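You operate a simulated robot arm through the tools that you are given. There is no shell and no other tool. Be economical: measure what you need, move in short steps, check, and stop when the job is done.

The job below is to be done with a simulated two-armed robot. You get a single attempt, and the scene is never put back.

JOB
Pick up the pink spool with one hand, pass it to the other hand and put it on the black mat. Set down upright: pink spool.

It is judged by the outcome, as a careful person would: the job done as asked, and still so three seconds after it is handed in. It fails if anything else is knocked over, pushed out of place, dropped, spilled or broken.

ROBOT AND FRAMES
Two 7-joint arms with two-finger parallel grippers on one trunk, on a base that drives. Base frame: it is fixed to the floor where the robot stands at the start and does not move with it; the origin is under the middle of the robot, x ahead of it, y to its left, z up. Units: mm, rad, N and s.
The left shoulder is at the start at [70, 130, 1187], the right one opposite. With the tool pointing down near the work surface each hand reaches from about 200 to 520 mm from the robot's upright axis, wherever it stands, measured 20 degrees to its own side. Places, roughly: black mat (25x34 cm) [540, 3080, 860]. Payload 1.57 kg a hand.
The tool frame of a hand sits at the grasp point between the pads (the TCP): z along the fingers, y along the line on which they close. The tips reach 30 mm beyond it. The gripper opens to 80 mm. The fingers are 17 mm wide and 12 mm thick; the gripper's body (40 by 82 mm) begins 80 mm behind the TCP.
Orientation is told as [roll, pitch, yaw] about the base's x, y, z axes, in that order, counted from this pose: with the fingers straight down and closing along the base's y, the tool's x points along the base's -x, its y along +y and its z along -z.

CONTROLS
- The arms move only by the tool apply_moves. It takes "left_increments", "right_increments" or both (then of equal length, played together; a hand with none holds still); each is one flat list of numbers, 7 for each row, row after row: the turn, a rotation vector about the base's x, y, z in units of 45 degrees (1.0 is 45 degrees), then the shift along the base's x, y, z in units of 200 mm (1.0 is 200 mm), then the closure, from 0 (fully open) to 1 (shut). In form: [wx, wy, wz, x, y, z, hand, wx, wy, wz, x, y, z, hand, ...]. A call has 1 to 12 rows; each row is the pose to reach, as a shift and turn from the pose commanded when the call began. A call with a number of a shift or a turn outside -1 to 1 is refused whole. Rows are played at 5 a second. More than 50 mm and 0.15 rad between two rows, or a gripper value outside its range, and nothing of the call is played. Where a pose cannot be reached the arm comes as near as it can. A force on the tool above 40 N (or 10 N above the force at the start of the call, whichever is more), or a blocked arm, ends the call early, and 0.2 s more pass. The fingers move at their own pace (about 108 mm/s each) and stop on an object; they squeeze with about 40 N. The grip force told is the motor's: it shows also when the fingers shut on nothing. Time passes only in rows, and 0.2 s behind the last, so rows that repeat a pose let the fingers close. The reply holds the time, the measured pose of the TCP, the force on the tool along the base axes, the opening and the grip force, in the units named above and with some noise, with the torque about the TCP (base axes, N m) and any sound that the robot's microphone picked up.
- Cameras (640 x 400 px; columns grow to the right, rows downward): "scene" is now at [126.6, 30.4, 1408.9]; the picture's right is [0.30, -0.95, 0.00], its down [-0.67, -0.21, -0.72] and it looks along [0.68, 0.21, -0.70] (base axes); focal length 258 px, centre (320, 200). "left" rides on the left gripper at [72, 7, -122] in its tool frame; the picture's right is [-0.09, 1.00, 0.00], its down [-0.84, -0.08, -0.54] and it looks along [-0.54, -0.05, 0.84] (tool axes); focal length 238 px, centre (320, 200). "right" rides on the right gripper at [72, -7, -122] in its tool frame; the picture's right is [0.09, 1.00, 0.00], its down [-0.84, 0.08, -0.54] and it looks along [-0.54, 0.05, 0.84] (tool axes); focal length 238 px, centre (320, 200). There is no depth. A picture from a camera that has moved, and an enlarged one, comes with that camera's place and axes in the base frame and with its lens. The place of the scene camera against the robot may be out by one fixed shift of up to 12 mm in any direction.
- camera(camera): a new picture of that camera. It takes no simulated time.
- slide_trunk(by): slides the trunk up (or, below 0, down) by that many mm; the arms and the scene camera ride with it, the base frame stays. It gives what a move gives, with no picture.
- roll_base(legs): drives the robot by 1 to 6 legs, each [ahead, left, turn to the left] in mm, mm and rad, along the robot's own axes; the way and the turn of a leg run together, so that a leg with both is an arc; at most 1500 mm and 3.142 rad a leg. The arms and the cameras ride along, it lands a little off, and it stops where it bumps. It gives what a move gives.
- pan_tilt(pan, tilt): turns the head with the scene camera to pan (to the left, within 1.501 rad either way) and tilt (down, from -0.506 to 1.204), counted from straight ahead of the robot. It gives what a move gives.
- zoom(camera, box): a new picture of the part [left, top, right, bottom] of that camera's present view, enlarged. It takes no simulated time.
- hand_in(): hands the job in; it is judged then, once.

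Work in short steps. Places have to be worked out from the pictures, the camera data and where the tool is seen: move nearer, look again, correct. Check each grasp and each placing, and mend what went wrong. You have 120 turns and 92 pictures in all, those below and enlarged ones among them. Open the grippers and draw the arms clear of the work before you hand the job in, unless the task says otherwise; then end with one line.

The tools are called after "Emit:" by a JSON object that holds its "api" and its "payload". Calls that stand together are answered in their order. apply_moves: Moves the arms, as the interface text tells. Its arguments: {"type":"object","properties":{"left_increments":{"type":"array","items":{"type":"number"}},"right_increments":{"type":"array","items":{"type":"number"}}},"required":[]} The other tools are called the same way: slide_trunk (by) slides the trunk up or down; roll_base (legs) drives the base; pan_tilt (pan, tilt) turns the head that bears the scene camera; camera (camera) takes a picture; zoom (camera, box) takes an enlarged picture of a part of a camera's view; hand_in () hands the job in.

At the start:

```text
t: 0.0
left_ee_pos: [269.0, 236.0, 1157.4]
left_ee_rot: [0.0, -0.001, -0.001]
left_force: [0.2, -1.0, 0.3]
left_torque: [0.0, 0.05, -0.04]
left_width: 79.7
left_gripper_force: 0.0
right_ee_pos: [376.0, -45.4, 1092.5]
right_ee_rot: [0.0, 0.001, 0.0]
right_force: [0.1, 0.6, -0.4]
right_torque: [0.01, -0.01, -0.02]
right_width: 80.0
right_gripper_force: 0.1
trunk travel left (down, up): [-825.0, 115.0]
robot x, y, heading: [-0.8, -2.0, 0.001]
head pan, tilt: [0.305, 0.773]
```

scene: 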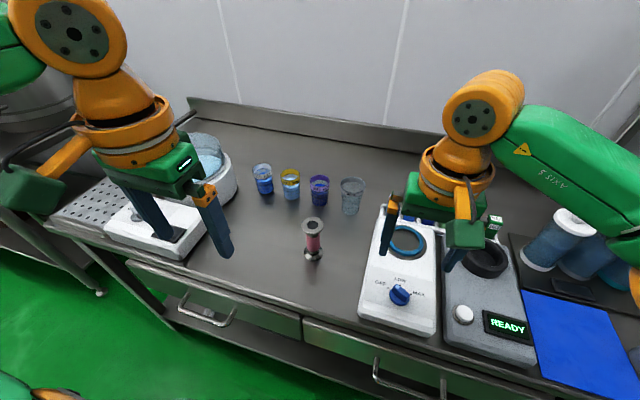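
right: 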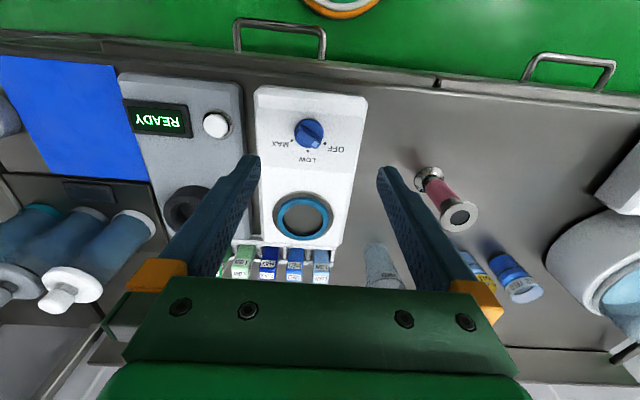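
left: 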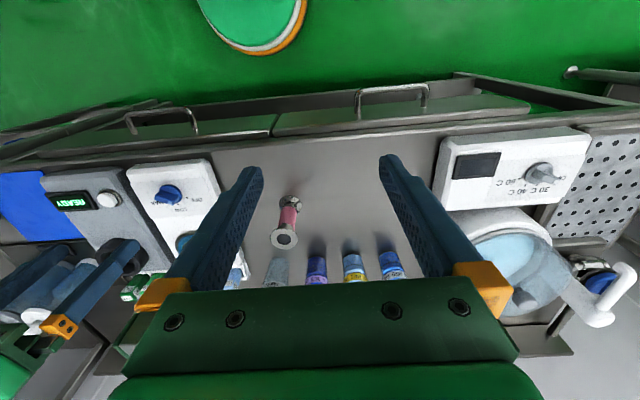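

I'll look at the spool closely and at the surroundings to the left, where the mat is.

Emit:
{"api": "zoom", "payload": {"camera": "scene", "box": [240, 150, 400, 270]}}

Emit:
{"api": "zoom", "payload": {"camera": "left", "box": [220, 160, 360, 290]}}

Emit:
{"api": "pan_tilt", "payload": {"pan": 1.4, "tilt": 0.45}}

Emit:
{"api": "camera", "payload": {"camera": "scene"}}

```text
3.33 times, centred on (320, 210) of scene
camera zoom: at [126.6, 30.4, 1408.9], right [0.3, -0.95, 0.0], down [-0.67, -0.21, -0.72], along [0.68, 0.21, -0.7], focal length 859 px, centre (320, 167)
```

zoom: 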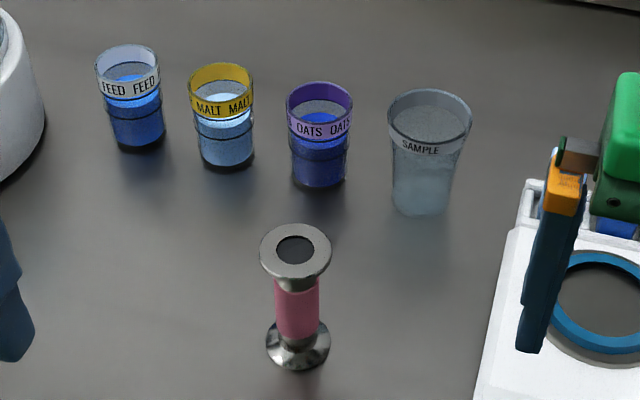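

```text
3.08 times, centred on (290, 225) of left
camera zoom: at [197.5, 242.8, 1277.6], right [0.09, 1.0, 0.0], down [0.84, -0.08, 0.54], along [0.54, -0.05, -0.84], focal length 733 px, centre (412, 123)
```

zoom: 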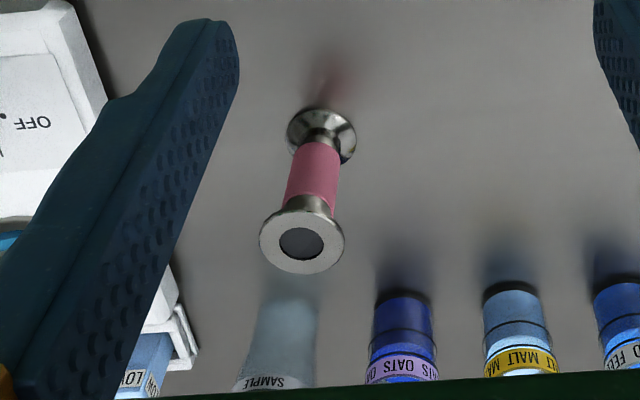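

```text
t: 1.3
left_ee_pos: [269.8, 235.4, 1156.3]
left_ee_rot: [0.001, 0.002, 0.0]
left_force: [0.8, -0.4, -0.1]
left_torque: [-0.03, 0.02, -0.01]
left_width: 79.9
left_gripper_force: 0.0
right_ee_pos: [376.0, -45.2, 1093.3]
right_ee_rot: [0.002, 0.0, 0.001]
right_force: [-0.1, -0.7, -0.3]
right_torque: [-0.04, -0.01, 0.01]
right_width: 79.8
right_gripper_force: 0.0
trunk travel left (down, up): [-825.0, 115.0]
robot x, y, heading: [0.7, 1.8, 0.003]
head pan, tilt: [1.4, 0.45]
```

```text
86 pictures are left
camera scene: at [64.3, 96.3, 1437.2], right [0.99, -0.17, 0.0], down [-0.07, -0.43, -0.9], along [0.15, 0.89, -0.44], focal length 258 px, centre (320, 200)
```

scene: 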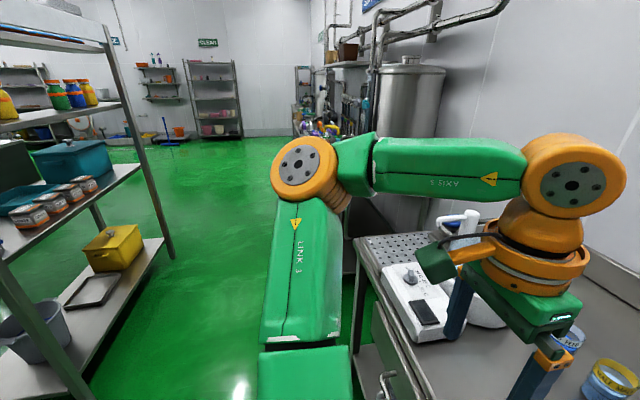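

The spool stands about [468, 155], roughly 108 mm tall, with flanges about 47 mm across and a core of about 28 mm. I move the left hand to above it, fingers down, and check.

Emit:
{"api": "apply_moves", "payload": {"left_increments": [0, 0, 0, 0.2, -0.08, 0, 0, 0, 0, 0, 0.4, -0.16, 0, 0, 0, 0, 0, 0.6, -0.24, -0.08, 0, 0, 0, 0, 0.75, -0.32, -0.2, 0, 0, 0, 0, 0.88, -0.4, -0.32, 0, 0, 0, 0, 0.99, -0.4, -0.42, 0]}}

Emit:
{"api": "pan_tilt", "payload": {"pan": 0.305, "tilt": 0.773}}

Emit:
{"api": "camera", "payload": {"camera": "left"}}

Emit:
{"api": "camera", "payload": {"camera": "scene"}}

```text
t: 2.7
left_ee_pos: [425.3, 181.7, 1068.2]
left_ee_rot: [-0.002, -0.002, 0.001]
left_force: [0.8, 0.1, -0.2]
left_torque: [-0.02, 0.02, 0.01]
left_width: 79.9
left_gripper_force: 0.0
left hand out of reach, approached as far as the arm can: row 4, 5, 6
right_ee_pos: [376.6, -44.8, 1093.4]
right_ee_rot: [0.0, -0.001, 0.002]
right_force: [-0.2, -0.3, -0.1]
right_torque: [-0.02, 0.01, -0.03]
right_width: 79.9
right_gripper_force: 0.1
trunk travel left (down, up): [-825.0, 115.0]
robot x, y, heading: [1.3, -2.2, 0.004]
head pan, tilt: [1.4, 0.45]
```

```text
t: 4.1
left_ee_pos: [426.3, 181.4, 1068.7]
left_ee_rot: [-0.002, -0.001, 0.001]
left_force: [0.9, 0.3, 0.8]
left_torque: [-0.03, 0.03, -0.01]
left_width: 79.9
left_gripper_force: 0.0
right_ee_pos: [376.1, -45.4, 1092.7]
right_ee_rot: [0.0, 0.001, 0.0]
right_force: [-1.2, -0.6, -0.4]
right_torque: [0.01, 0.04, 0.04]
right_width: 79.9
right_gripper_force: 0.1
trunk travel left (down, up): [-825.0, 115.0]
robot x, y, heading: [-0.4, -0.6, 0.002]
head pan, tilt: [0.305, 0.773]
```

```text
85 pictures are left
camera left: at [353.2, 188.5, 1189.4], right [0.09, 1.0, 0.0], down [0.84, -0.08, 0.54], along [0.54, -0.05, -0.84], focal length 238 px, centre (320, 200)
```

left: 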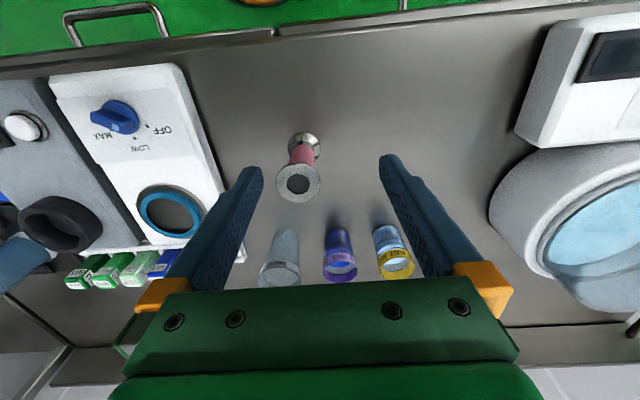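

```text
84 pictures are left
camera scene: at [126.7, 30.5, 1408.9], right [0.3, -0.95, 0.0], down [-0.67, -0.21, -0.72], along [0.68, 0.22, -0.7], focal length 258 px, centre (320, 200)
```

scene: 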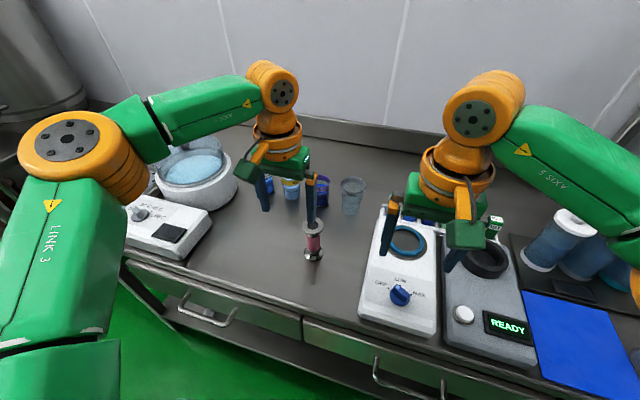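

The spool is confirmed at about [470, 155], top at about 971. Reach at this height is limited, so I raise the trunk 60 mm (the arm works best near shoulder height) and then bring the hand over the spool.

Emit:
{"api": "slide_trunk", "payload": {"by": 60}}

```text
t: 5.1
left_ee_pos: [425.3, 180.3, 1127.7]
left_ee_rot: [-0.002, -0.003, -0.001]
left_force: [-0.1, 0.3, -0.4]
left_torque: [0.02, 0.02, -0.04]
left_width: 80.0
left_gripper_force: 0.0
right_ee_pos: [375.8, -45.1, 1153.4]
right_ee_rot: [0.0, 0.0, -0.001]
right_force: [-0.9, 0.4, 0.3]
right_torque: [0.01, 0.01, -0.05]
right_width: 80.0
right_gripper_force: 0.0
trunk travel left (down, up): [-885.0, 55.0]
robot x, y, heading: [0.8, 0.2, -0.003]
head pan, tilt: [0.305, 0.773]
```

I lower the left hand first and see where it ends up relative to the command.

Emit:
{"api": "apply_moves", "payload": {"left_increments": [0, 0, 0, 0, 0, -0.25, 0, 0, 0, 0, 0, 0, -0.45, 0]}}

```text
t: 5.7
left_ee_pos: [418.4, 186.9, 1040.1]
left_ee_rot: [-0.002, -0.004, -0.001]
left_force: [0.0, 0.5, 0.3]
left_torque: [-0.01, -0.01, -0.02]
left_width: 79.9
left_gripper_force: 0.0
left hand out of reach, approached as far as the arm can: row 2
right_ee_pos: [377.1, -45.7, 1154.2]
right_ee_rot: [-0.001, 0.001, 0.001]
right_force: [0.2, 0.3, 0.3]
right_torque: [-0.03, -0.04, 0.02]
right_width: 80.1
right_gripper_force: 0.1
trunk travel left (down, up): [-885.0, 55.0]
robot x, y, heading: [-1.3, -0.1, -0.0]
head pan, tilt: [0.305, 0.773]
```

Reach shrinks as I go below the shoulder, so I should lower the trunk instead. First I raise the hand, then lower the trunk.

Emit:
{"api": "apply_moves", "payload": {"left_increments": [0, 0, 0, -0.1, 0, 0.25, 0, 0, 0, 0, -0.2, 0, 0.5, 0, 0, 0, 0, -0.3, 0, 0.75, 0]}}

Emit:
{"api": "slide_trunk", "payload": {"by": -160}}

```text
refused: row 1 steps farther than a row can; nothing moved
```

```text
t: 7.5
left_ee_pos: [417.5, 186.1, 881.3]
left_ee_rot: [-0.002, -0.004, -0.001]
left_force: [0.2, 0.5, -0.3]
left_torque: [0.03, -0.01, 0.0]
left_width: 80.1
left_gripper_force: 0.1
right_ee_pos: [375.1, -45.5, 993.7]
right_ee_rot: [-0.001, 0.0, -0.001]
right_force: [0.2, 1.3, -0.6]
right_torque: [-0.04, 0.01, -0.01]
right_width: 79.7
right_gripper_force: 0.0
trunk travel left (down, up): [-725.0, 215.0]
robot x, y, heading: [0.6, -0.0, 0.0]
head pan, tilt: [0.305, 0.773]
```

The first call was refused while the trunk moved, so the hand is lower than I planned; no force shows. I check the pictures before moving.

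Emit:
{"api": "camera", "payload": {"camera": "scene"}}

Emit:
{"api": "camera", "payload": {"camera": "left"}}

```text
83 pictures are left
camera scene: at [126.4, 30.3, 1308.9], right [0.3, -0.95, 0.0], down [-0.67, -0.21, -0.72], along [0.68, 0.22, -0.7], focal length 258 px, centre (320, 200)
```

scene: 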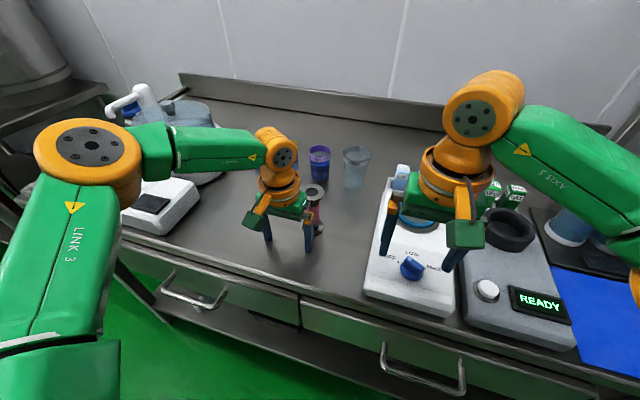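

```text
82 pictures are left
camera left: at [345.0, 193.0, 1001.7], right [0.09, 1.0, 0.0], down [0.83, -0.08, 0.55], along [0.54, -0.05, -0.84], focal length 238 px, centre (320, 200)
```

left: 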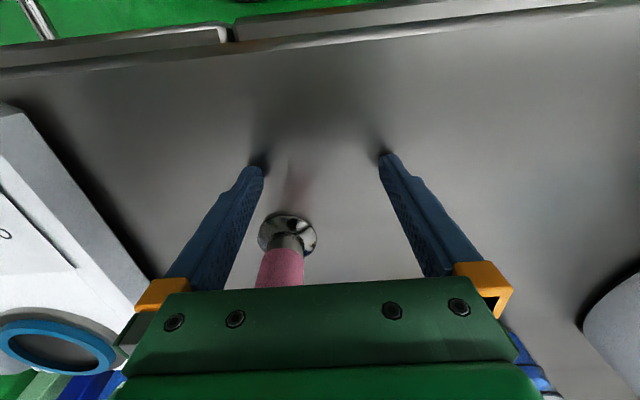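

The fingers are clear of the spool and table; triangulation puts the table at about 848 and the spool at about [472, 154], top at about 966. I'll pitch the left hand 45° forward, which gains reach and lets it grip the core. First I raise and rotate it behind the spool.

Emit:
{"api": "apply_moves", "payload": {"left_increments": [0, 0, 0, -0.05, 0, 0.175, 0, 0, 0, 0, -0.1, -0.05, 0.35, 0, 0, -0.18, 0, -0.1, -0.1, 0.35, 0, 0, -0.36, 0, -0.1, -0.16, 0.35, 0, 0, -0.54, 0, -0.1, -0.16, 0.35, 0, 0, -0.72, 0, -0.1, -0.16, 0.35, 0, 0, -0.9, 0, -0.1, -0.16, 0.35, 0, 0, -1, 0, -0.1, -0.16, 0.35, 0]}}

Emit:
{"api": "camera", "payload": {"camera": "left"}}

Emit:
{"api": "camera", "payload": {"camera": "scene"}}

```text
t: 9.3
left_ee_pos: [397.7, 154.5, 951.2]
left_ee_rot: [-0.004, -0.79, 0.002]
left_force: [-0.2, -0.2, -0.6]
left_torque: [-0.02, -0.02, -0.02]
left_width: 80.2
left_gripper_force: 0.1
right_ee_pos: [375.3, -43.5, 993.5]
right_ee_rot: [0.0, 0.0, 0.0]
right_force: [-0.5, -0.7, -0.1]
right_torque: [0.03, 0.02, -0.01]
right_width: 80.2
right_gripper_force: 0.1
trunk travel left (down, up): [-725.0, 215.0]
robot x, y, heading: [2.0, -0.5, 0.002]
head pan, tilt: [0.305, 0.773]
```

```text
81 pictures are left
camera left: at [259.9, 161.3, 985.1], right [0.07, 1.0, 0.06], down [0.2, -0.08, 0.98], along [0.98, -0.05, -0.21], focal length 238 px, centre (320, 200)
```

left: 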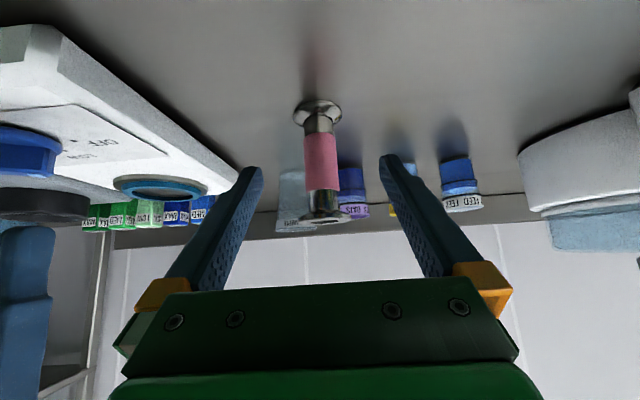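

```text
80 pictures are left
camera scene: at [126.7, 30.6, 1308.9], right [0.3, -0.95, 0.0], down [-0.67, -0.21, -0.72], along [0.68, 0.22, -0.7], focal length 258 px, centre (320, 200)
```

scene: 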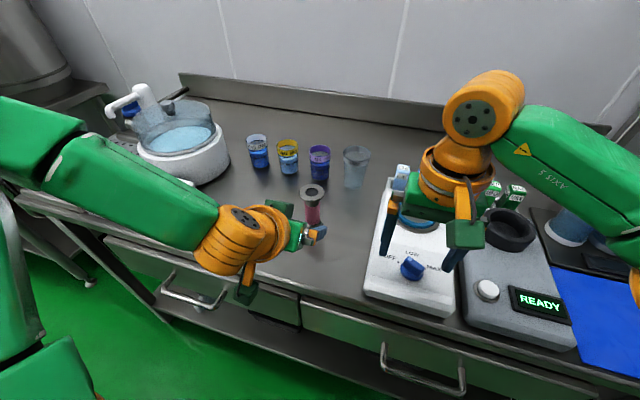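

From the side, the pink section spans about z 881–934. I move in to grasp at [472, 154.5, 906], fingers still open, and check.

Emit:
{"api": "apply_moves", "payload": {"left_increments": [0, 0, 0, 0.125, 0, -0.225, 0, 0, 0, 0, 0.25, 0, -0.225, 0, 0, 0, 0, 0.37, 0, -0.225, 0, 0, 0, 0, 0.37, 0, -0.225, 0]}}

Emit:
{"api": "camera", "payload": {"camera": "left"}}

Emit:
{"api": "zoom", "payload": {"camera": "scene", "box": [240, 150, 400, 270]}}

```text
refused: row 1 steps farther than a row can; nothing moved
```

```text
79 pictures are left
camera left: at [259.9, 161.3, 985.1], right [0.07, 1.0, 0.06], down [0.2, -0.08, 0.98], along [0.98, -0.05, -0.21], focal length 238 px, centre (320, 200)
```

left: 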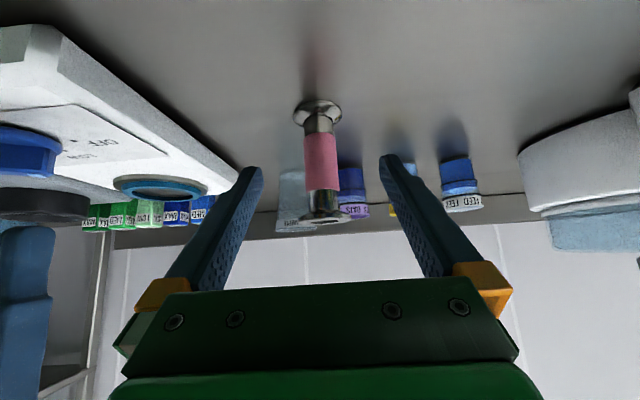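

```text
3.33 times, centred on (320, 210) of scene
camera zoom: at [126.7, 30.6, 1308.9], right [0.3, -0.95, 0.0], down [-0.67, -0.21, -0.72], along [0.68, 0.22, -0.7], focal length 859 px, centre (320, 167)
```

zoom: 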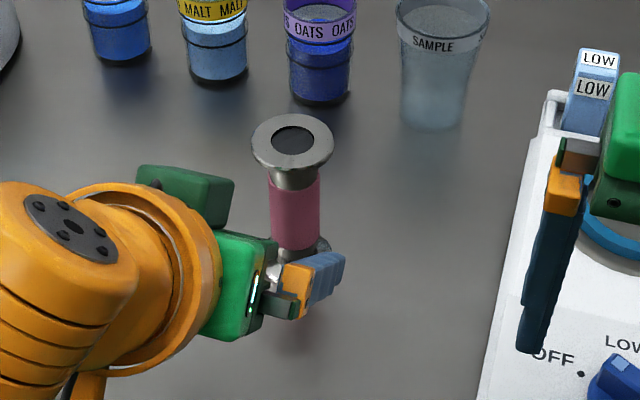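

The first step was slightly too long (51 mm), so the call was refused; I split it into smaller steps.

Emit:
{"api": "apply_moves", "payload": {"left_increments": [0, 0, 0, 0.1, 0, -0.12, 0, 0, 0, 0, 0.2, 0, -0.225, 0, 0, 0, 0, 0.3, 0, -0.225, 0, 0, 0, 0, 0.37, 0, -0.225, 0, 0, 0, 0, 0.37, 0, -0.225, 0]}}

Emit:
{"api": "camera", "payload": {"camera": "left"}}

Emit:
{"api": "zoom", "payload": {"camera": "scene", "box": [240, 150, 400, 270]}}

```text
t: 10.5
left_ee_pos: [472.5, 154.7, 904.4]
left_ee_rot: [-0.002, -0.788, 0.001]
left_force: [0.7, -0.1, 0.4]
left_torque: [0.01, -0.03, 0.0]
left_width: 80.0
left_gripper_force: 0.0
right_ee_pos: [375.5, -44.9, 993.1]
right_ee_rot: [-0.001, 0.001, -0.001]
right_force: [-0.7, 0.0, 0.4]
right_torque: [-0.03, 0.0, -0.03]
right_width: 79.6
right_gripper_force: 0.0
trunk travel left (down, up): [-725.0, 215.0]
robot x, y, heading: [1.5, 2.7, -0.0]
head pan, tilt: [0.305, 0.773]
```

```text
77 pictures are left
camera left: at [334.7, 161.9, 939.0], right [0.07, 1.0, 0.06], down [0.2, -0.08, 0.98], along [0.98, -0.05, -0.21], focal length 238 px, centre (320, 200)
```

left: 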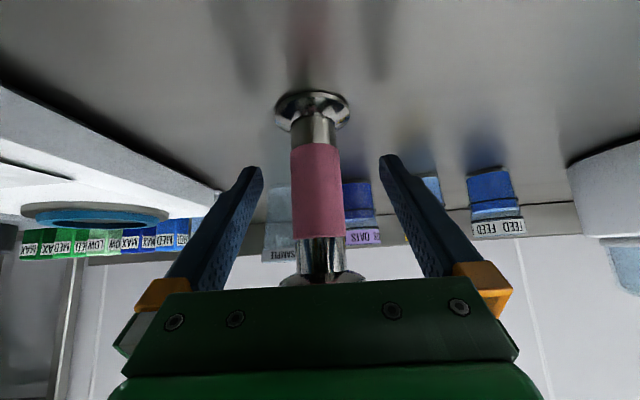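

```text
3.33 times, centred on (320, 210) of scene
camera zoom: at [126.5, 30.4, 1308.9], right [0.3, -0.95, 0.0], down [-0.67, -0.21, -0.72], along [0.68, 0.22, -0.7], focal length 859 px, centre (320, 167)
```

zoom: 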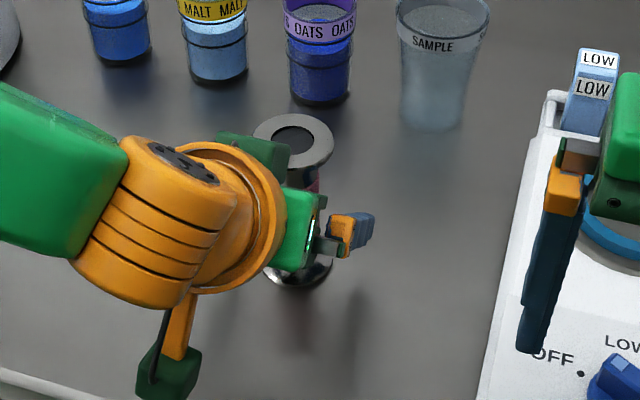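

The TCP projects onto the middle of the pink core and the fingers straddle it, so I close the grip.

Emit:
{"api": "apply_moves", "payload": {"left_increments": [0, 0, 0, 0, 0, 0, 0.5, 0, 0, 0, 0, 0, 0, 1, 0, 0, 0, 0, 0, 0, 1, 0, 0, 0, 0, 0, 0, 1]}}

```text
t: 11.5
left_ee_pos: [472.2, 154.8, 904.6]
left_ee_rot: [-0.003, -0.787, 0.001]
left_force: [-0.4, 0.6, 1.4]
left_torque: [0.04, -0.05, -0.01]
left_width: 27.9
left_gripper_force: 38.2
right_ee_pos: [376.1, -43.9, 993.5]
right_ee_rot: [-0.001, 0.001, -0.001]
right_force: [0.0, 0.2, 0.2]
right_torque: [0.01, 0.01, 0.01]
right_width: 79.9
right_gripper_force: 0.0
trunk travel left (down, up): [-725.0, 215.0]
robot x, y, heading: [-1.5, -0.4, 0.006]
head pan, tilt: [0.305, 0.773]
```

Gripped at 27.9 mm. I lift the spool straight up, retract it, and start yawing the left hand so it will hold the spool from the left. The right hand moves up and aside.

Emit:
{"api": "apply_moves", "payload": {"left_increments": [0, 0, 0, 0, 0, 0.1, 1, 0, 0, 0, 0, 0, 0.3, 1, 0, 0, 0, 0, 0, 0.5, 1, 0, 0, 0, 0, 0, 0.6, 1, 0, 0, -0.17, -0.1, 0, 0.6, 1, 0, 0, -0.34, -0.2, 0, 0.6, 1, 0, 0, -0.51, -0.3, 0, 0.6, 1, 0, 0, -0.68, -0.4, 0, 0.6, 1, 0, 0, -0.85, -0.5, 0, 0.6, 1, 0, 0, -1, -0.55, 0, 0.6, 1], "right_increments": [0, 0, 0, 0, 0, 0.1, 0, 0, 0, 0, 0, 0, 0.3, 0, 0, 0, 0, 0, 0, 0.5, 0, 0, 0, 0, 0, -0.1, 0.6, 0, 0, 0, 0, 0, -0.2, 0.6, 0, 0, 0, 0, 0, -0.3, 0.6, 0, 0, 0, 0, 0, -0.4, 0.6, 0, 0, 0, 0, 0, -0.5, 0.6, 0, 0, 0, 0, 0, -0.5, 0.6, 0, 0, 0, 0, 0, -0.5, 0.6, 0]}}

Emit:
{"api": "camera", "payload": {"camera": "scene"}}

Emit:
{"api": "camera", "payload": {"camera": "left"}}

```text
t: 13.7
left_ee_pos: [364.0, 142.1, 1024.0]
left_ee_rot: [-0.005, -0.783, -0.777]
left_force: [0.4, -0.2, -2.1]
left_torque: [0.05, 0.0, -0.03]
left_width: 28.3
left_gripper_force: 38.7
left hand out of reach, approached as far as the arm can: row 10
right_ee_pos: [377.8, -144.8, 1112.3]
right_ee_rot: [0.0, 0.001, -0.001]
right_force: [0.2, -0.1, -0.3]
right_torque: [0.04, 0.0, -0.04]
right_width: 79.9
right_gripper_force: 0.1
trunk travel left (down, up): [-725.0, 215.0]
robot x, y, heading: [-1.0, 2.0, -0.004]
head pan, tilt: [0.305, 0.773]
```

```text
75 pictures are left
camera scene: at [127.7, 30.5, 1308.8], right [0.3, -0.95, 0.0], down [-0.67, -0.21, -0.71], along [0.68, 0.22, -0.7], focal length 258 px, centre (320, 200)
```

scene: 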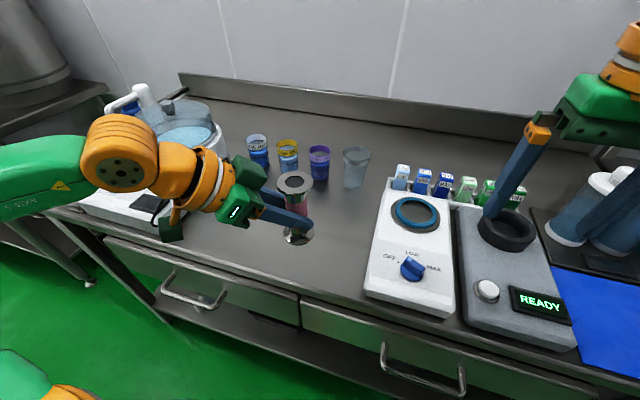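

```text
74 pictures are left
camera left: at [271.3, 244.0, 1059.0], right [0.75, 0.66, 0.06], down [0.1, -0.2, 0.97], along [0.66, -0.72, -0.22], focal length 238 px, centre (320, 200)
```

left: 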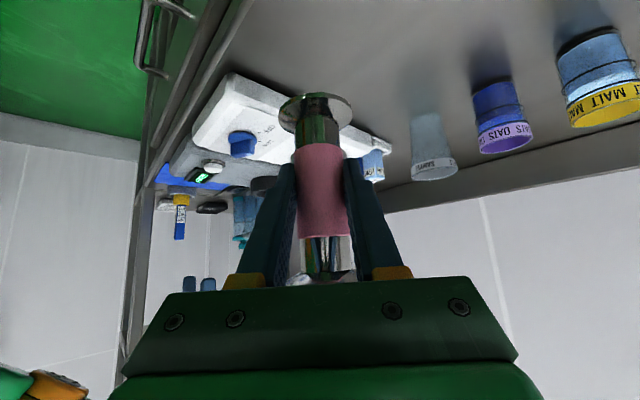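

The spool is lifted and held firmly. I bring it toward the middle and continue yawing the left hand to −90° so it holds the spool from the left.

Emit:
{"api": "apply_moves", "payload": {"left_increments": [0, 0, 0, 0, -0.1, 0, 1, 0, 0, 0, 0, -0.25, 0, 1, 0, 0, 0, 0, -0.4, 0, 1, 0, 0, -0.17, 0, -0.5, 0, 1, 0, 0, -0.34, 0, -0.55, 0, 1, 0, 0, -0.51, 0, -0.6, 0, 1, 0, 0, -0.68, 0, -0.6, 0, 1, 0, 0, -0.85, 0, -0.6, 0, 1, 0, 0, -1, 0, -0.6, 0, 1]}}

Emit:
{"api": "camera", "payload": {"camera": "scene"}}

```text
t: 15.7
left_ee_pos: [256.0, -57.4, 1002.8]
left_ee_rot: [0.012, -0.788, -1.559]
left_force: [0.1, -0.1, -2.7]
left_torque: [0.01, 0.02, -0.03]
left_width: 28.3
left_gripper_force: 38.0
left hand out of reach, approached as far as the arm can: row 6, 7, 8, 9
right_ee_pos: [377.3, -145.3, 1111.9]
right_ee_rot: [0.002, 0.002, -0.001]
right_force: [-0.4, -0.9, 0.5]
right_torque: [0.02, -0.01, -0.01]
right_width: 80.2
right_gripper_force: 0.0
trunk travel left (down, up): [-725.0, 215.0]
robot x, y, heading: [2.0, 1.1, 0.004]
head pan, tilt: [0.305, 0.773]
```

```text
73 pictures are left
camera scene: at [126.8, 29.5, 1308.9], right [0.3, -0.95, 0.0], down [-0.67, -0.21, -0.72], along [0.68, 0.22, -0.7], focal length 258 px, centre (320, 200)
```

scene: 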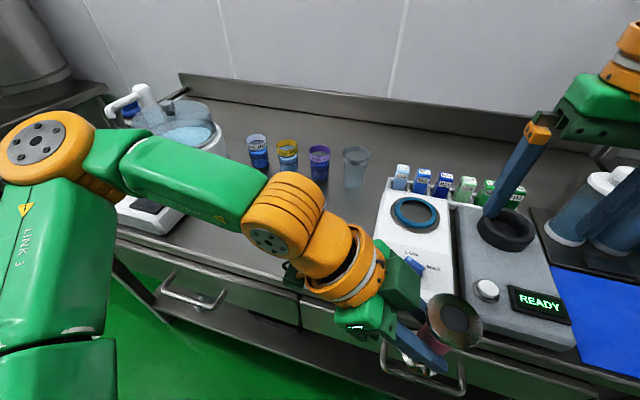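

The left hand now holds the spool from the left at about [256, −57], with its top near z 1062. I rotate the right hand by +90° (in two calls) and raise it, then check.

Emit:
{"api": "apply_moves", "payload": {"right_increments": [0, 0, 0.17, 0, 0, 0.1, 0, 0, 0, 0.34, 0, 0, 0.2, 0, 0, 0, 0.51, 0, 0, 0.3, 0, 0, 0, 0.68, 0, 0, 0.35, 0, 0, 0, 0.85, 0, 0, 0.35, 0, 0, 0, 1, 0, 0, 0.35, 0]}}

Emit:
{"api": "apply_moves", "payload": {"right_increments": [0, 0, 0.17, 0, 0, 0, 0, 0, 0, 0.34, 0, 0, 0, 0, 0, 0, 0.51, 0, 0, 0, 0, 0, 0, 0.68, 0, 0, 0, 0, 0, 0, 0.85, 0, 0, 0, 0, 0, 0, 1, 0, 0, 0, 0]}}

Emit:
{"api": "camera", "payload": {"camera": "scene"}}

Emit:
{"api": "camera", "payload": {"camera": "right"}}

```text
t: 17.1
left_ee_pos: [256.6, -55.7, 1003.2]
left_ee_rot: [0.01, -0.787, -1.56]
left_force: [0.6, 0.0, -2.0]
left_torque: [0.02, 0.03, 0.0]
left_width: 27.9
left_gripper_force: 38.3
right_ee_pos: [330.5, -123.8, 1131.1]
right_ee_rot: [-0.002, -0.001, 0.787]
right_force: [-0.3, -0.3, 0.1]
right_torque: [-0.03, -0.02, 0.01]
right_width: 80.1
right_gripper_force: 0.0
right hand out of reach, approached as far as the arm can: row 2, 3, 4, 5, 6
trunk travel left (down, up): [-725.0, 215.0]
robot x, y, heading: [4.9, -3.0, -0.004]
head pan, tilt: [0.305, 0.773]
```

```text
t: 18.5
left_ee_pos: [255.5, -56.4, 1002.8]
left_ee_rot: [0.011, -0.787, -1.558]
left_force: [-0.3, 0.8, -3.1]
left_torque: [0.04, 0.02, -0.02]
left_width: 27.8
left_gripper_force: 38.2
right_ee_pos: [244.8, -78.3, 1076.7]
right_ee_rot: [0.0, -0.001, 1.572]
right_force: [0.0, -0.6, 0.2]
right_torque: [0.0, -0.02, 0.0]
right_width: 79.9
right_gripper_force: 0.1
right hand out of reach, approached as far as the arm can: row 1, 2, 3, 4, 5, 6
trunk travel left (down, up): [-725.0, 215.0]
robot x, y, heading: [1.5, -1.3, 0.001]
head pan, tilt: [0.305, 0.773]
```

```text
72 pictures are left
camera scene: at [126.8, 30.6, 1308.9], right [0.3, -0.95, 0.0], down [-0.67, -0.21, -0.72], along [0.68, 0.21, -0.7], focal length 258 px, centre (320, 200)
```

scene: 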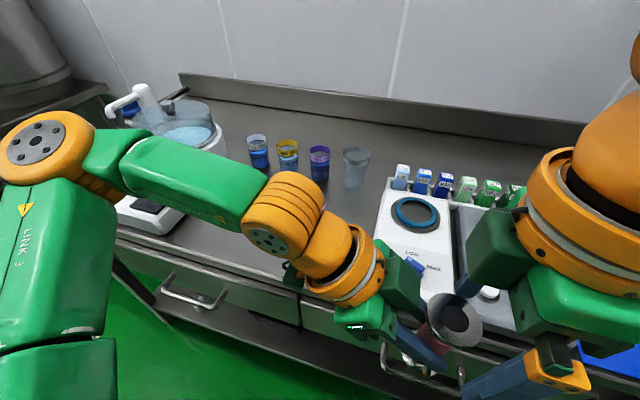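

```text
71 pictures are left
camera right: at [252.5, -150.5, 1198.8], right [-1.0, -0.09, 0.0], down [-0.08, 0.84, 0.54], along [-0.05, 0.54, -0.84], focal length 238 px, centre (320, 200)
```

right: 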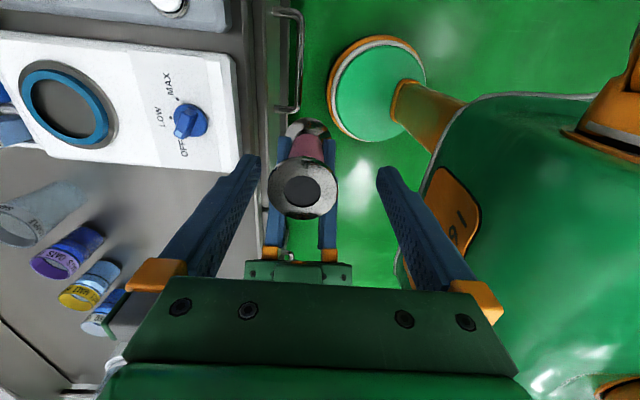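

The right hand ended up just beside the flange, without contact. I zoom in to measure the spool's top relative to the right gripper.

Emit:
{"api": "zoom", "payload": {"camera": "right", "box": [220, 90, 420, 290]}}

Emit:
{"api": "camera", "payload": {"camera": "left"}}

Emit:
{"api": "zoom", "payload": {"camera": "scene", "box": [340, 220, 560, 400]}}

```text
2.00 times, centred on (320, 190) of right
camera zoom: at [252.5, -150.5, 1198.8], right [-1.0, -0.09, 0.0], down [-0.08, 0.84, 0.54], along [-0.05, 0.54, -0.84], focal length 477 px, centre (320, 220)
```

zoom: 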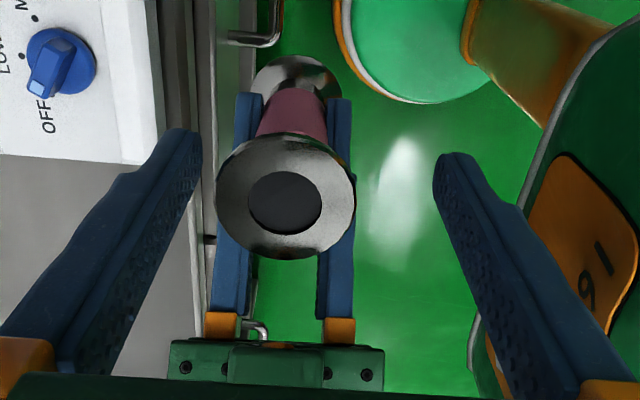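

```text
69 pictures are left
camera left: at [259.4, 81.7, 1037.5], right [1.0, -0.04, 0.07], down [-0.08, -0.21, 0.97], along [-0.03, -0.98, -0.21], focal length 238 px, centre (320, 200)
```

left: 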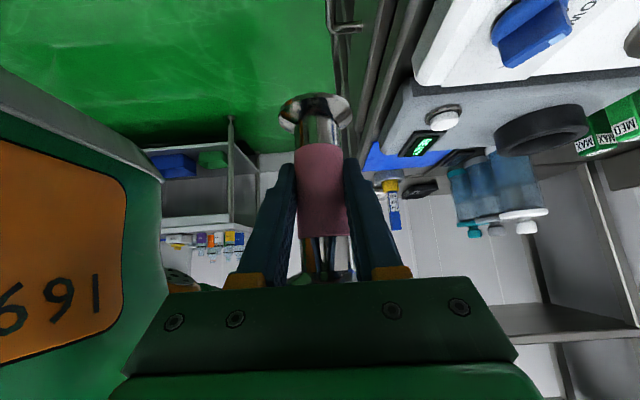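

```text
2.22 times, centred on (450, 310) of scene
camera zoom: at [126.8, 30.6, 1308.9], right [0.3, -0.95, 0.0], down [-0.67, -0.21, -0.72], along [0.68, 0.21, -0.7], focal length 573 px, centre (31, -44)
```

zoom: 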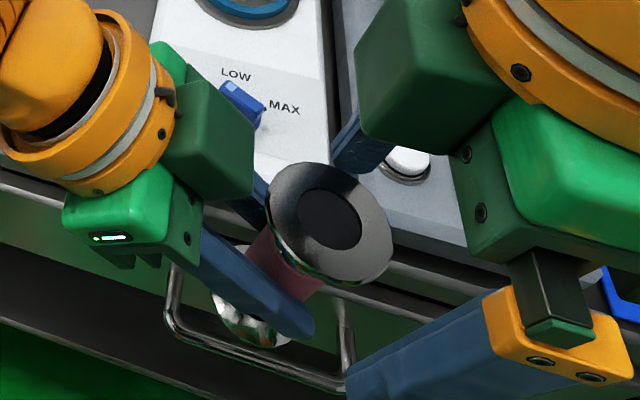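

The flange centre works out at about [256, −66], top z about 1056. I shift the right hand to be centred on it, with the rim between its pads, and look.

Emit:
{"api": "apply_moves", "payload": {"right_increments": [0, 0, 0, 0.055, 0, 0, 0, 0, 0, 0, 0.055, 0.06, 0, 0, 0, 0, 0, 0.055, 0.06, -0.085, 0]}}

Emit:
{"api": "camera", "payload": {"camera": "right"}}

Emit:
{"api": "zoom", "payload": {"camera": "scene", "box": [340, 220, 560, 400]}}

```text
t: 19.3
left_ee_pos: [255.4, -56.5, 1002.5]
left_ee_rot: [0.011, -0.787, -1.557]
left_force: [0.7, -0.3, -2.0]
left_torque: [-0.04, 0.01, -0.03]
left_width: 27.8
left_gripper_force: 38.4
right_ee_pos: [254.3, -64.8, 1059.3]
right_ee_rot: [0.0, 0.0, 1.57]
right_force: [-0.1, 0.0, -0.6]
right_torque: [-0.01, 0.0, 0.02]
right_width: 79.8
right_gripper_force: 0.1
right hand out of reach, approached as far as the arm can: row 1, 2
trunk travel left (down, up): [-725.0, 215.0]
robot x, y, heading: [0.9, 1.1, 0.005]
head pan, tilt: [0.305, 0.773]
```

```text
67 pictures are left
camera right: at [262.0, -137.2, 1182.1], right [-1.0, -0.09, 0.0], down [-0.08, 0.84, 0.54], along [-0.05, 0.54, -0.84], focal length 238 px, centre (320, 200)
```

right: 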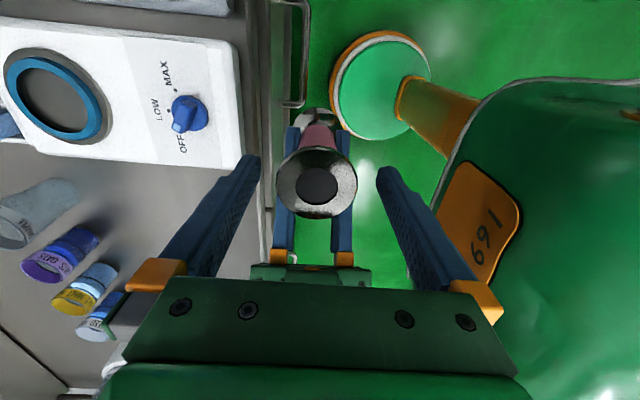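

```text
2.22 times, centred on (450, 310) of scene
camera zoom: at [127.4, 29.8, 1308.8], right [0.3, -0.95, 0.0], down [-0.67, -0.21, -0.72], along [0.68, 0.22, -0.7], focal length 573 px, centre (31, -44)
```

zoom: 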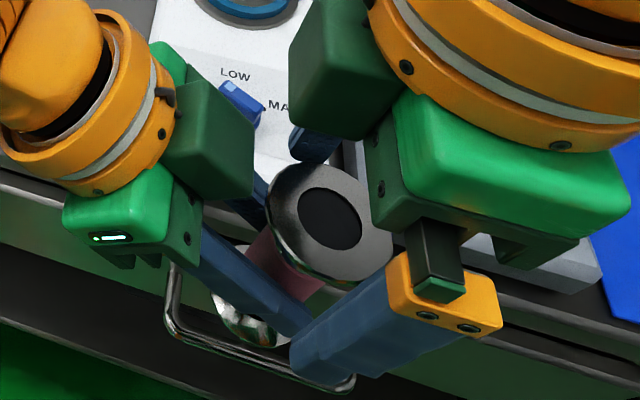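

The flange is centred between the right pads (about [256.5, −66, 1056]). I close the right hand gently while the left keeps holding.

Emit:
{"api": "apply_moves", "payload": {"right_increments": [0, 0, 0, 0.01, 0, 0, 0.3, 0, 0, 0, 0.01, 0, 0, 1, 0, 0, 0, 0.01, 0, 0, 1, 0, 0, 0, 0.01, 0, 0, 1]}}

Emit:
{"api": "camera", "payload": {"camera": "right"}}

Emit:
{"api": "zoom", "payload": {"camera": "scene", "box": [340, 220, 560, 400]}}

```text
t: 20.3
left_ee_pos: [255.8, -56.5, 1002.8]
left_ee_rot: [0.011, -0.787, -1.559]
left_force: [-2.2, -0.4, 0.5]
left_torque: [0.15, -0.03, 0.14]
left_width: 28.0
left_gripper_force: 38.1
right_ee_pos: [256.3, -65.1, 1059.3]
right_ee_rot: [-0.001, 0.0, 1.571]
right_force: [1.6, 0.6, -0.4]
right_torque: [-0.07, -0.06, -0.17]
right_width: 47.6
right_gripper_force: 40.0
trunk travel left (down, up): [-725.0, 215.0]
robot x, y, heading: [1.3, -3.7, -0.005]
head pan, tilt: [0.305, 0.773]
```

```text
65 pictures are left
camera right: at [263.4, -137.4, 1182.3], right [-1.0, -0.09, 0.0], down [-0.08, 0.84, 0.54], along [-0.05, 0.54, -0.84], focal length 238 px, centre (320, 200)
```

right: 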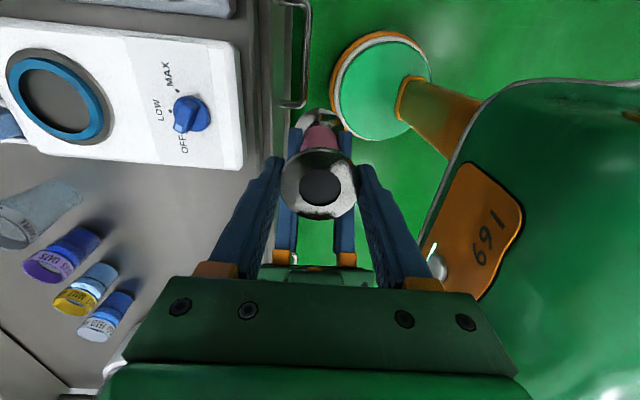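

```text
2.22 times, centred on (450, 310) of scene
camera zoom: at [126.9, 30.3, 1308.8], right [0.3, -0.95, 0.0], down [-0.67, -0.21, -0.72], along [0.68, 0.22, -0.7], focal length 573 px, centre (31, -44)
```

zoom: 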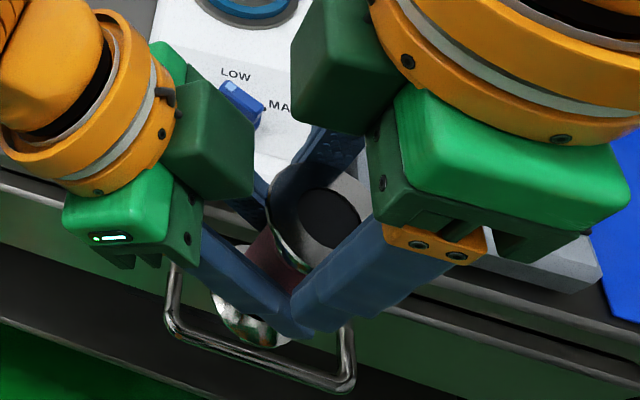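

Both hands hold it: right at 47.6 mm with 40 N. I open the left hand and hold for a moment, then check the spool stays.

Emit:
{"api": "apply_moves", "payload": {"left_increments": [0, 0, 0, 0, 0, 0, 0.7, 0, 0, 0, 0, 0, 0, 0.3, 0, 0, 0, 0, 0, 0, 0, 0, 0, 0, 0, 0, 0, 0]}}

Emit:
{"api": "camera", "payload": {"camera": "left"}}

```text
t: 21.3
left_ee_pos: [256.9, -55.8, 1002.4]
left_ee_rot: [0.011, -0.787, -1.559]
left_force: [0.6, -0.2, -0.4]
left_torque: [-0.01, -0.02, -0.03]
left_width: 80.1
left_gripper_force: 0.0
right_ee_pos: [257.1, -65.0, 1059.8]
right_ee_rot: [0.001, -0.001, 1.571]
right_force: [0.7, -0.4, 1.4]
right_torque: [-0.02, -0.02, -0.02]
right_width: 47.7
right_gripper_force: 39.8
trunk travel left (down, up): [-725.0, 215.0]
robot x, y, heading: [2.8, -1.6, 0.0]
head pan, tilt: [0.305, 0.773]
```

```text
63 pictures are left
camera left: at [259.5, 81.4, 1037.5], right [1.0, -0.04, 0.07], down [-0.08, -0.21, 0.97], along [-0.03, -0.98, -0.21], focal length 238 px, centre (320, 200)
```

left: 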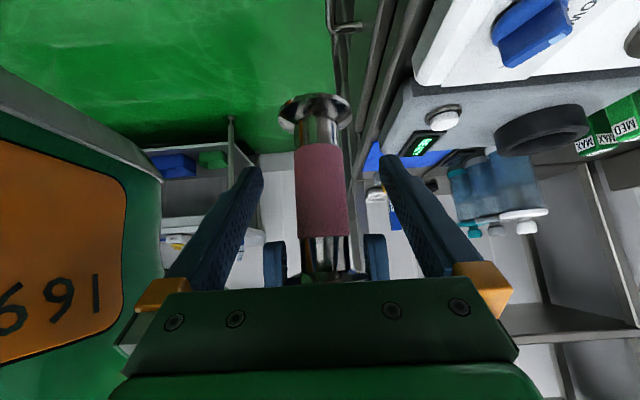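

The spool is held by the right hand alone and hangs upright. I withdraw the left hand back along its own axis.

Emit:
{"api": "apply_moves", "payload": {"left_increments": [0, 0, 0, 0, 0.15, 0.15, 0, 0, 0, 0, 0, 0.3, 0.3, 0, 0, 0, 0, 0, 0.5, 0.4, 0, 0, 0, 0, 0, 0.7, 0.45, 0, 0, 0, 0, 0, 0.9, 0.5, 0]}}

Emit:
{"api": "camera", "payload": {"camera": "scene"}}

Emit:
{"api": "camera", "payload": {"camera": "right"}}

```text
t: 22.5
left_ee_pos: [184.8, 56.9, 1157.3]
left_ee_rot: [-0.004, -0.788, -1.566]
left_force: [0.4, 0.0, -0.4]
left_torque: [-0.02, 0.01, 0.03]
left_width: 80.0
left_gripper_force: 0.0
left hand out of reach, approached as far as the arm can: row 1, 2, 3, 4, 5
right_ee_pos: [256.0, -64.1, 1059.6]
right_ee_rot: [0.0, -0.001, 1.572]
right_force: [0.6, -0.4, -2.7]
right_torque: [-0.01, 0.01, 0.01]
right_width: 47.6
right_gripper_force: 40.0
trunk travel left (down, up): [-725.0, 215.0]
robot x, y, heading: [-0.3, 3.4, -0.0]
head pan, tilt: [0.305, 0.773]
```

```text
62 pictures are left
camera scene: at [126.3, 31.4, 1308.9], right [0.3, -0.95, 0.0], down [-0.67, -0.21, -0.72], along [0.68, 0.21, -0.7], focal length 258 px, centre (320, 200)
```

scene: 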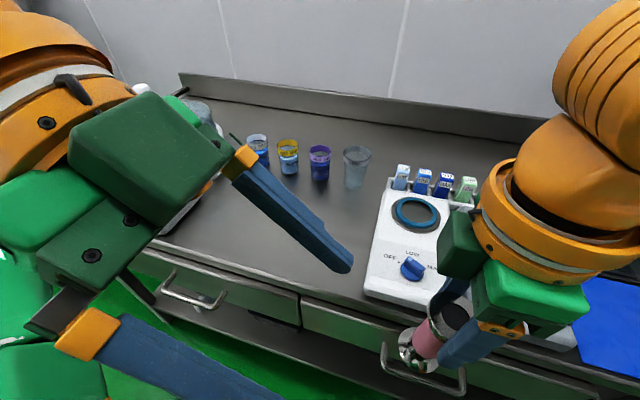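

```text
61 pictures are left
camera right: at [262.9, -136.4, 1182.5], right [-1.0, -0.09, 0.0], down [-0.08, 0.84, 0.54], along [-0.05, 0.54, -0.84], focal length 238 px, centre (320, 200)
```

right: 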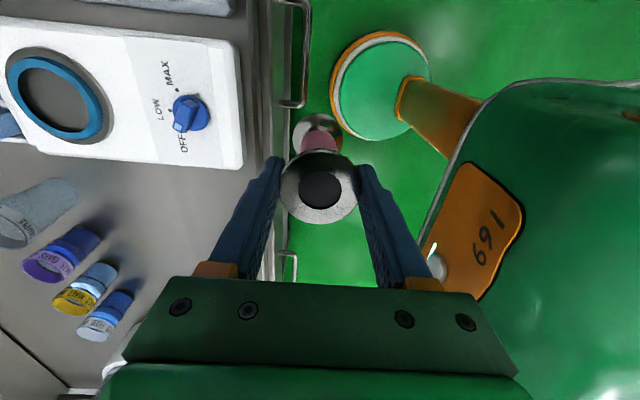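

The right hand holds the spool alone. I swing the left hand back to its own side so it won't block the view.

Emit:
{"api": "apply_moves", "payload": {"left_increments": [0, 0, 0.17, 0.05, 0.2, 0, 0, 0, 0, 0.34, 0.1, 0.4, 0, 0, 0, 0, 0.51, 0.2, 0.6, 0, 0, 0, 0, 0.68, 0.3, 0.8, 0, 0, 0, 0, 0.85, 0.3, 0.9, 0, 0, 0, 0, 1, 0.3, 1, 0, 0]}}

Emit:
{"api": "apply_moves", "payload": {"left_increments": [0, 0, 0.17, 0, 0, 0, 0, 0, 0, 0.34, 0, 0, 0, 0, 0, 0, 0.51, 0, 0, 0, 0, 0, 0, 0.68, 0, 0, 0, 0, 0, 0, 0.85, 0, 0, 0, 0, 0, 0, 1, 0, 0, 0, 0]}}

Emit:
{"api": "zoom", "payload": {"camera": "right", "box": [220, 90, 420, 290]}}

Emit:
{"api": "pan_tilt", "payload": {"pan": 1.4, "tilt": 0.5}}

Emit:
{"api": "camera", "payload": {"camera": "scene"}}

```text
t: 23.9
left_ee_pos: [238.0, 245.7, 1163.1]
left_ee_rot: [-0.003, -0.789, -0.78]
left_force: [-0.7, -0.2, -0.4]
left_torque: [0.01, 0.03, -0.01]
left_width: 79.9
left_gripper_force: 0.1
left hand out of reach, approached as far as the arm can: row 2, 3, 4, 5, 6
right_ee_pos: [255.8, -65.1, 1059.7]
right_ee_rot: [0.0, -0.001, 1.571]
right_force: [0.5, -0.6, -2.3]
right_torque: [0.0, 0.02, -0.02]
right_width: 48.1
right_gripper_force: 40.4
trunk travel left (down, up): [-725.0, 215.0]
robot x, y, heading: [2.1, -2.4, 0.001]
head pan, tilt: [0.305, 0.773]
```

```text
t: 25.3
left_ee_pos: [238.1, 245.4, 1162.7]
left_ee_rot: [-0.001, -0.788, 0.005]
left_force: [-0.1, 0.3, 0.6]
left_torque: [0.01, -0.02, 0.03]
left_width: 80.1
left_gripper_force: 0.0
right_ee_pos: [255.6, -66.3, 1059.6]
right_ee_rot: [0.0, 0.0, 1.571]
right_force: [-0.5, 0.2, -2.4]
right_torque: [-0.01, 0.0, 0.0]
right_width: 47.7
right_gripper_force: 39.7
trunk travel left (down, up): [-725.0, 215.0]
robot x, y, heading: [1.7, 2.4, 0.004]
head pan, tilt: [0.305, 0.773]
```

```text
2.00 times, centred on (320, 190) of right
camera zoom: at [263.2, -137.9, 1182.3], right [-1.0, -0.09, 0.0], down [-0.08, 0.84, 0.54], along [-0.05, 0.54, -0.84], focal length 477 px, centre (320, 220)
```

zoom: 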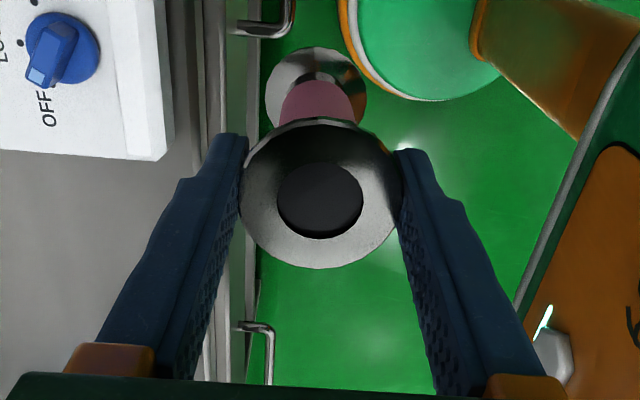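

```text
t: 26.6
left_ee_pos: [237.8, 245.4, 1161.9]
left_ee_rot: [-0.001, -0.789, 0.001]
left_force: [1.1, -0.6, 0.8]
left_torque: [0.04, 0.03, -0.02]
left_width: 80.1
left_gripper_force: 0.1
right_ee_pos: [256.6, -65.5, 1060.0]
right_ee_rot: [0.0, 0.0, 1.57]
right_force: [-0.4, 0.0, -2.7]
right_torque: [-0.01, -0.01, 0.0]
right_width: 47.7
right_gripper_force: 40.5
trunk travel left (down, up): [-725.0, 215.0]
robot x, y, heading: [-0.8, -3.9, 0.0]
head pan, tilt: [1.4, 0.499]
```

```text
59 pictures are left
camera scene: at [64.4, 95.4, 1332.7], right [0.99, -0.17, 0.0], down [-0.08, -0.47, -0.88], along [0.15, 0.86, -0.48], focal length 258 px, centre (320, 200)
```

scene: 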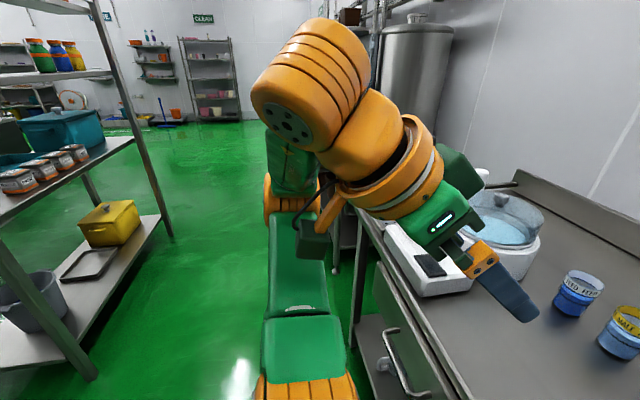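

The spool hangs upright, centred in the right pads. The aisle to the left is open between the rack and the counter; I back off slightly, drive 800 mm left, and look.

Emit:
{"api": "roll_base", "payload": {"legs": [[-80, 0, 0], [0, 800, 0]]}}

Emit:
{"api": "camera", "payload": {"camera": "scene"}}

```text
t: 31.5
left_ee_pos: [158.7, 1032.4, 1164.4]
left_ee_rot: [-0.003, -0.788, 0.001]
left_force: [0.4, 0.1, 0.3]
left_torque: [0.04, 0.0, 0.02]
left_width: 79.9
left_gripper_force: 0.1
right_ee_pos: [176.2, 721.0, 1059.7]
right_ee_rot: [0.001, -0.001, 1.573]
right_force: [-0.3, 0.1, -2.4]
right_torque: [0.02, -0.03, -0.01]
right_width: 47.7
right_gripper_force: 40.0
trunk travel left (down, up): [-725.0, 215.0]
robot x, y, heading: [-77.9, 786.6, 0.001]
head pan, tilt: [1.4, 0.499]
```

```text
58 pictures are left
camera scene: at [-15.2, 881.6, 1332.8], right [0.99, -0.17, 0.0], down [-0.08, -0.47, -0.88], along [0.15, 0.87, -0.48], focal length 258 px, centre (320, 200)
```

scene: 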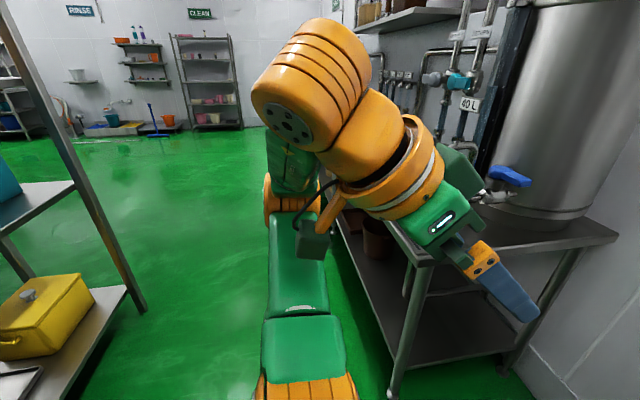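

The next counter's front edge is at x ≈ 420, well ahead of my arms (x < 200). I continue left.

Emit:
{"api": "roll_base", "payload": {"legs": [[0, 1100, 0]]}}

Emit:
{"api": "camera", "payload": {"camera": "scene"}}

```text
t: 37.2
left_ee_pos: [153.2, 2150.0, 1163.3]
left_ee_rot: [-0.002, -0.789, 0.006]
left_force: [-0.3, -0.6, 1.0]
left_torque: [0.03, -0.02, -0.02]
left_width: 79.7
left_gripper_force: 0.0
right_ee_pos: [173.5, 1838.5, 1058.9]
right_ee_rot: [-0.001, -0.001, 1.576]
right_force: [0.1, 0.7, -2.6]
right_torque: [0.03, 0.01, -0.01]
right_width: 47.4
right_gripper_force: 40.4
trunk travel left (down, up): [-725.0, 215.0]
robot x, y, heading: [-83.9, 1901.9, 0.004]
head pan, tilt: [1.4, 0.499]
```

```text
57 pictures are left
camera scene: at [-20.0, 1997.7, 1332.7], right [0.99, -0.16, 0.0], down [-0.08, -0.47, -0.88], along [0.14, 0.87, -0.48], focal length 258 px, centre (320, 200)
```

scene: 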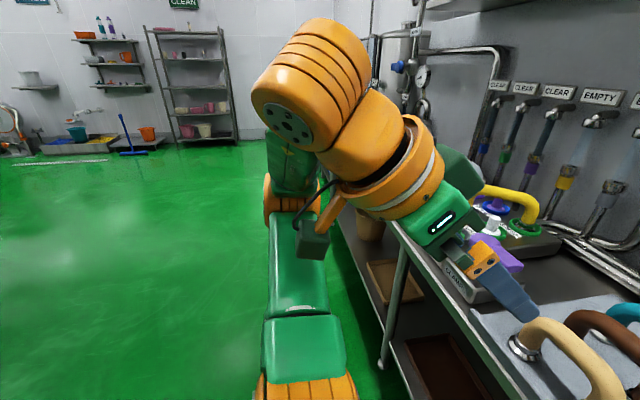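

I look toward the mat area from here before the last stretch.

Emit:
{"api": "pan_tilt", "payload": {"pan": 0.9, "tilt": 0.35}}

Emit:
{"api": "camera", "payload": {"camera": "scene"}}

```text
t: 38.1
left_ee_pos: [152.2, 2150.2, 1161.9]
left_ee_rot: [-0.006, -0.787, 0.005]
left_force: [-0.6, -0.1, -0.6]
left_torque: [0.0, -0.01, -0.02]
left_width: 80.1
left_gripper_force: 0.0
right_ee_pos: [172.8, 1838.7, 1059.1]
right_ee_rot: [-0.002, 0.001, 1.577]
right_force: [-0.5, -0.2, -2.0]
right_torque: [-0.02, -0.01, 0.02]
right_width: 47.8
right_gripper_force: 39.9
trunk travel left (down, up): [-725.0, 215.0]
robot x, y, heading: [-80.4, 1902.5, 0.003]
head pan, tilt: [0.901, 0.351]
```

```text
56 pictures are left
camera scene: at [22.3, 1981.9, 1346.4], right [0.79, -0.62, 0.0], down [-0.21, -0.27, -0.94], along [0.58, 0.74, -0.34], focal length 258 px, centre (320, 200)
```

scene: 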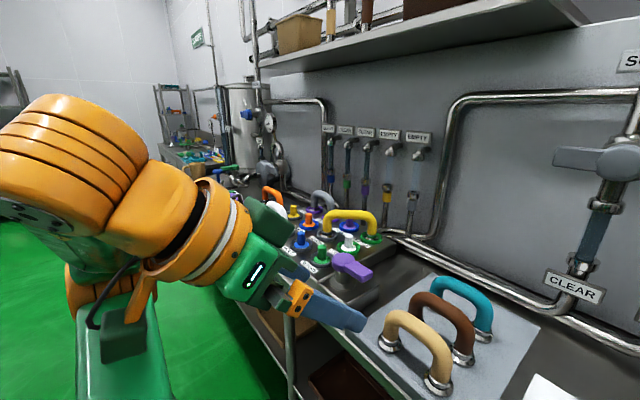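

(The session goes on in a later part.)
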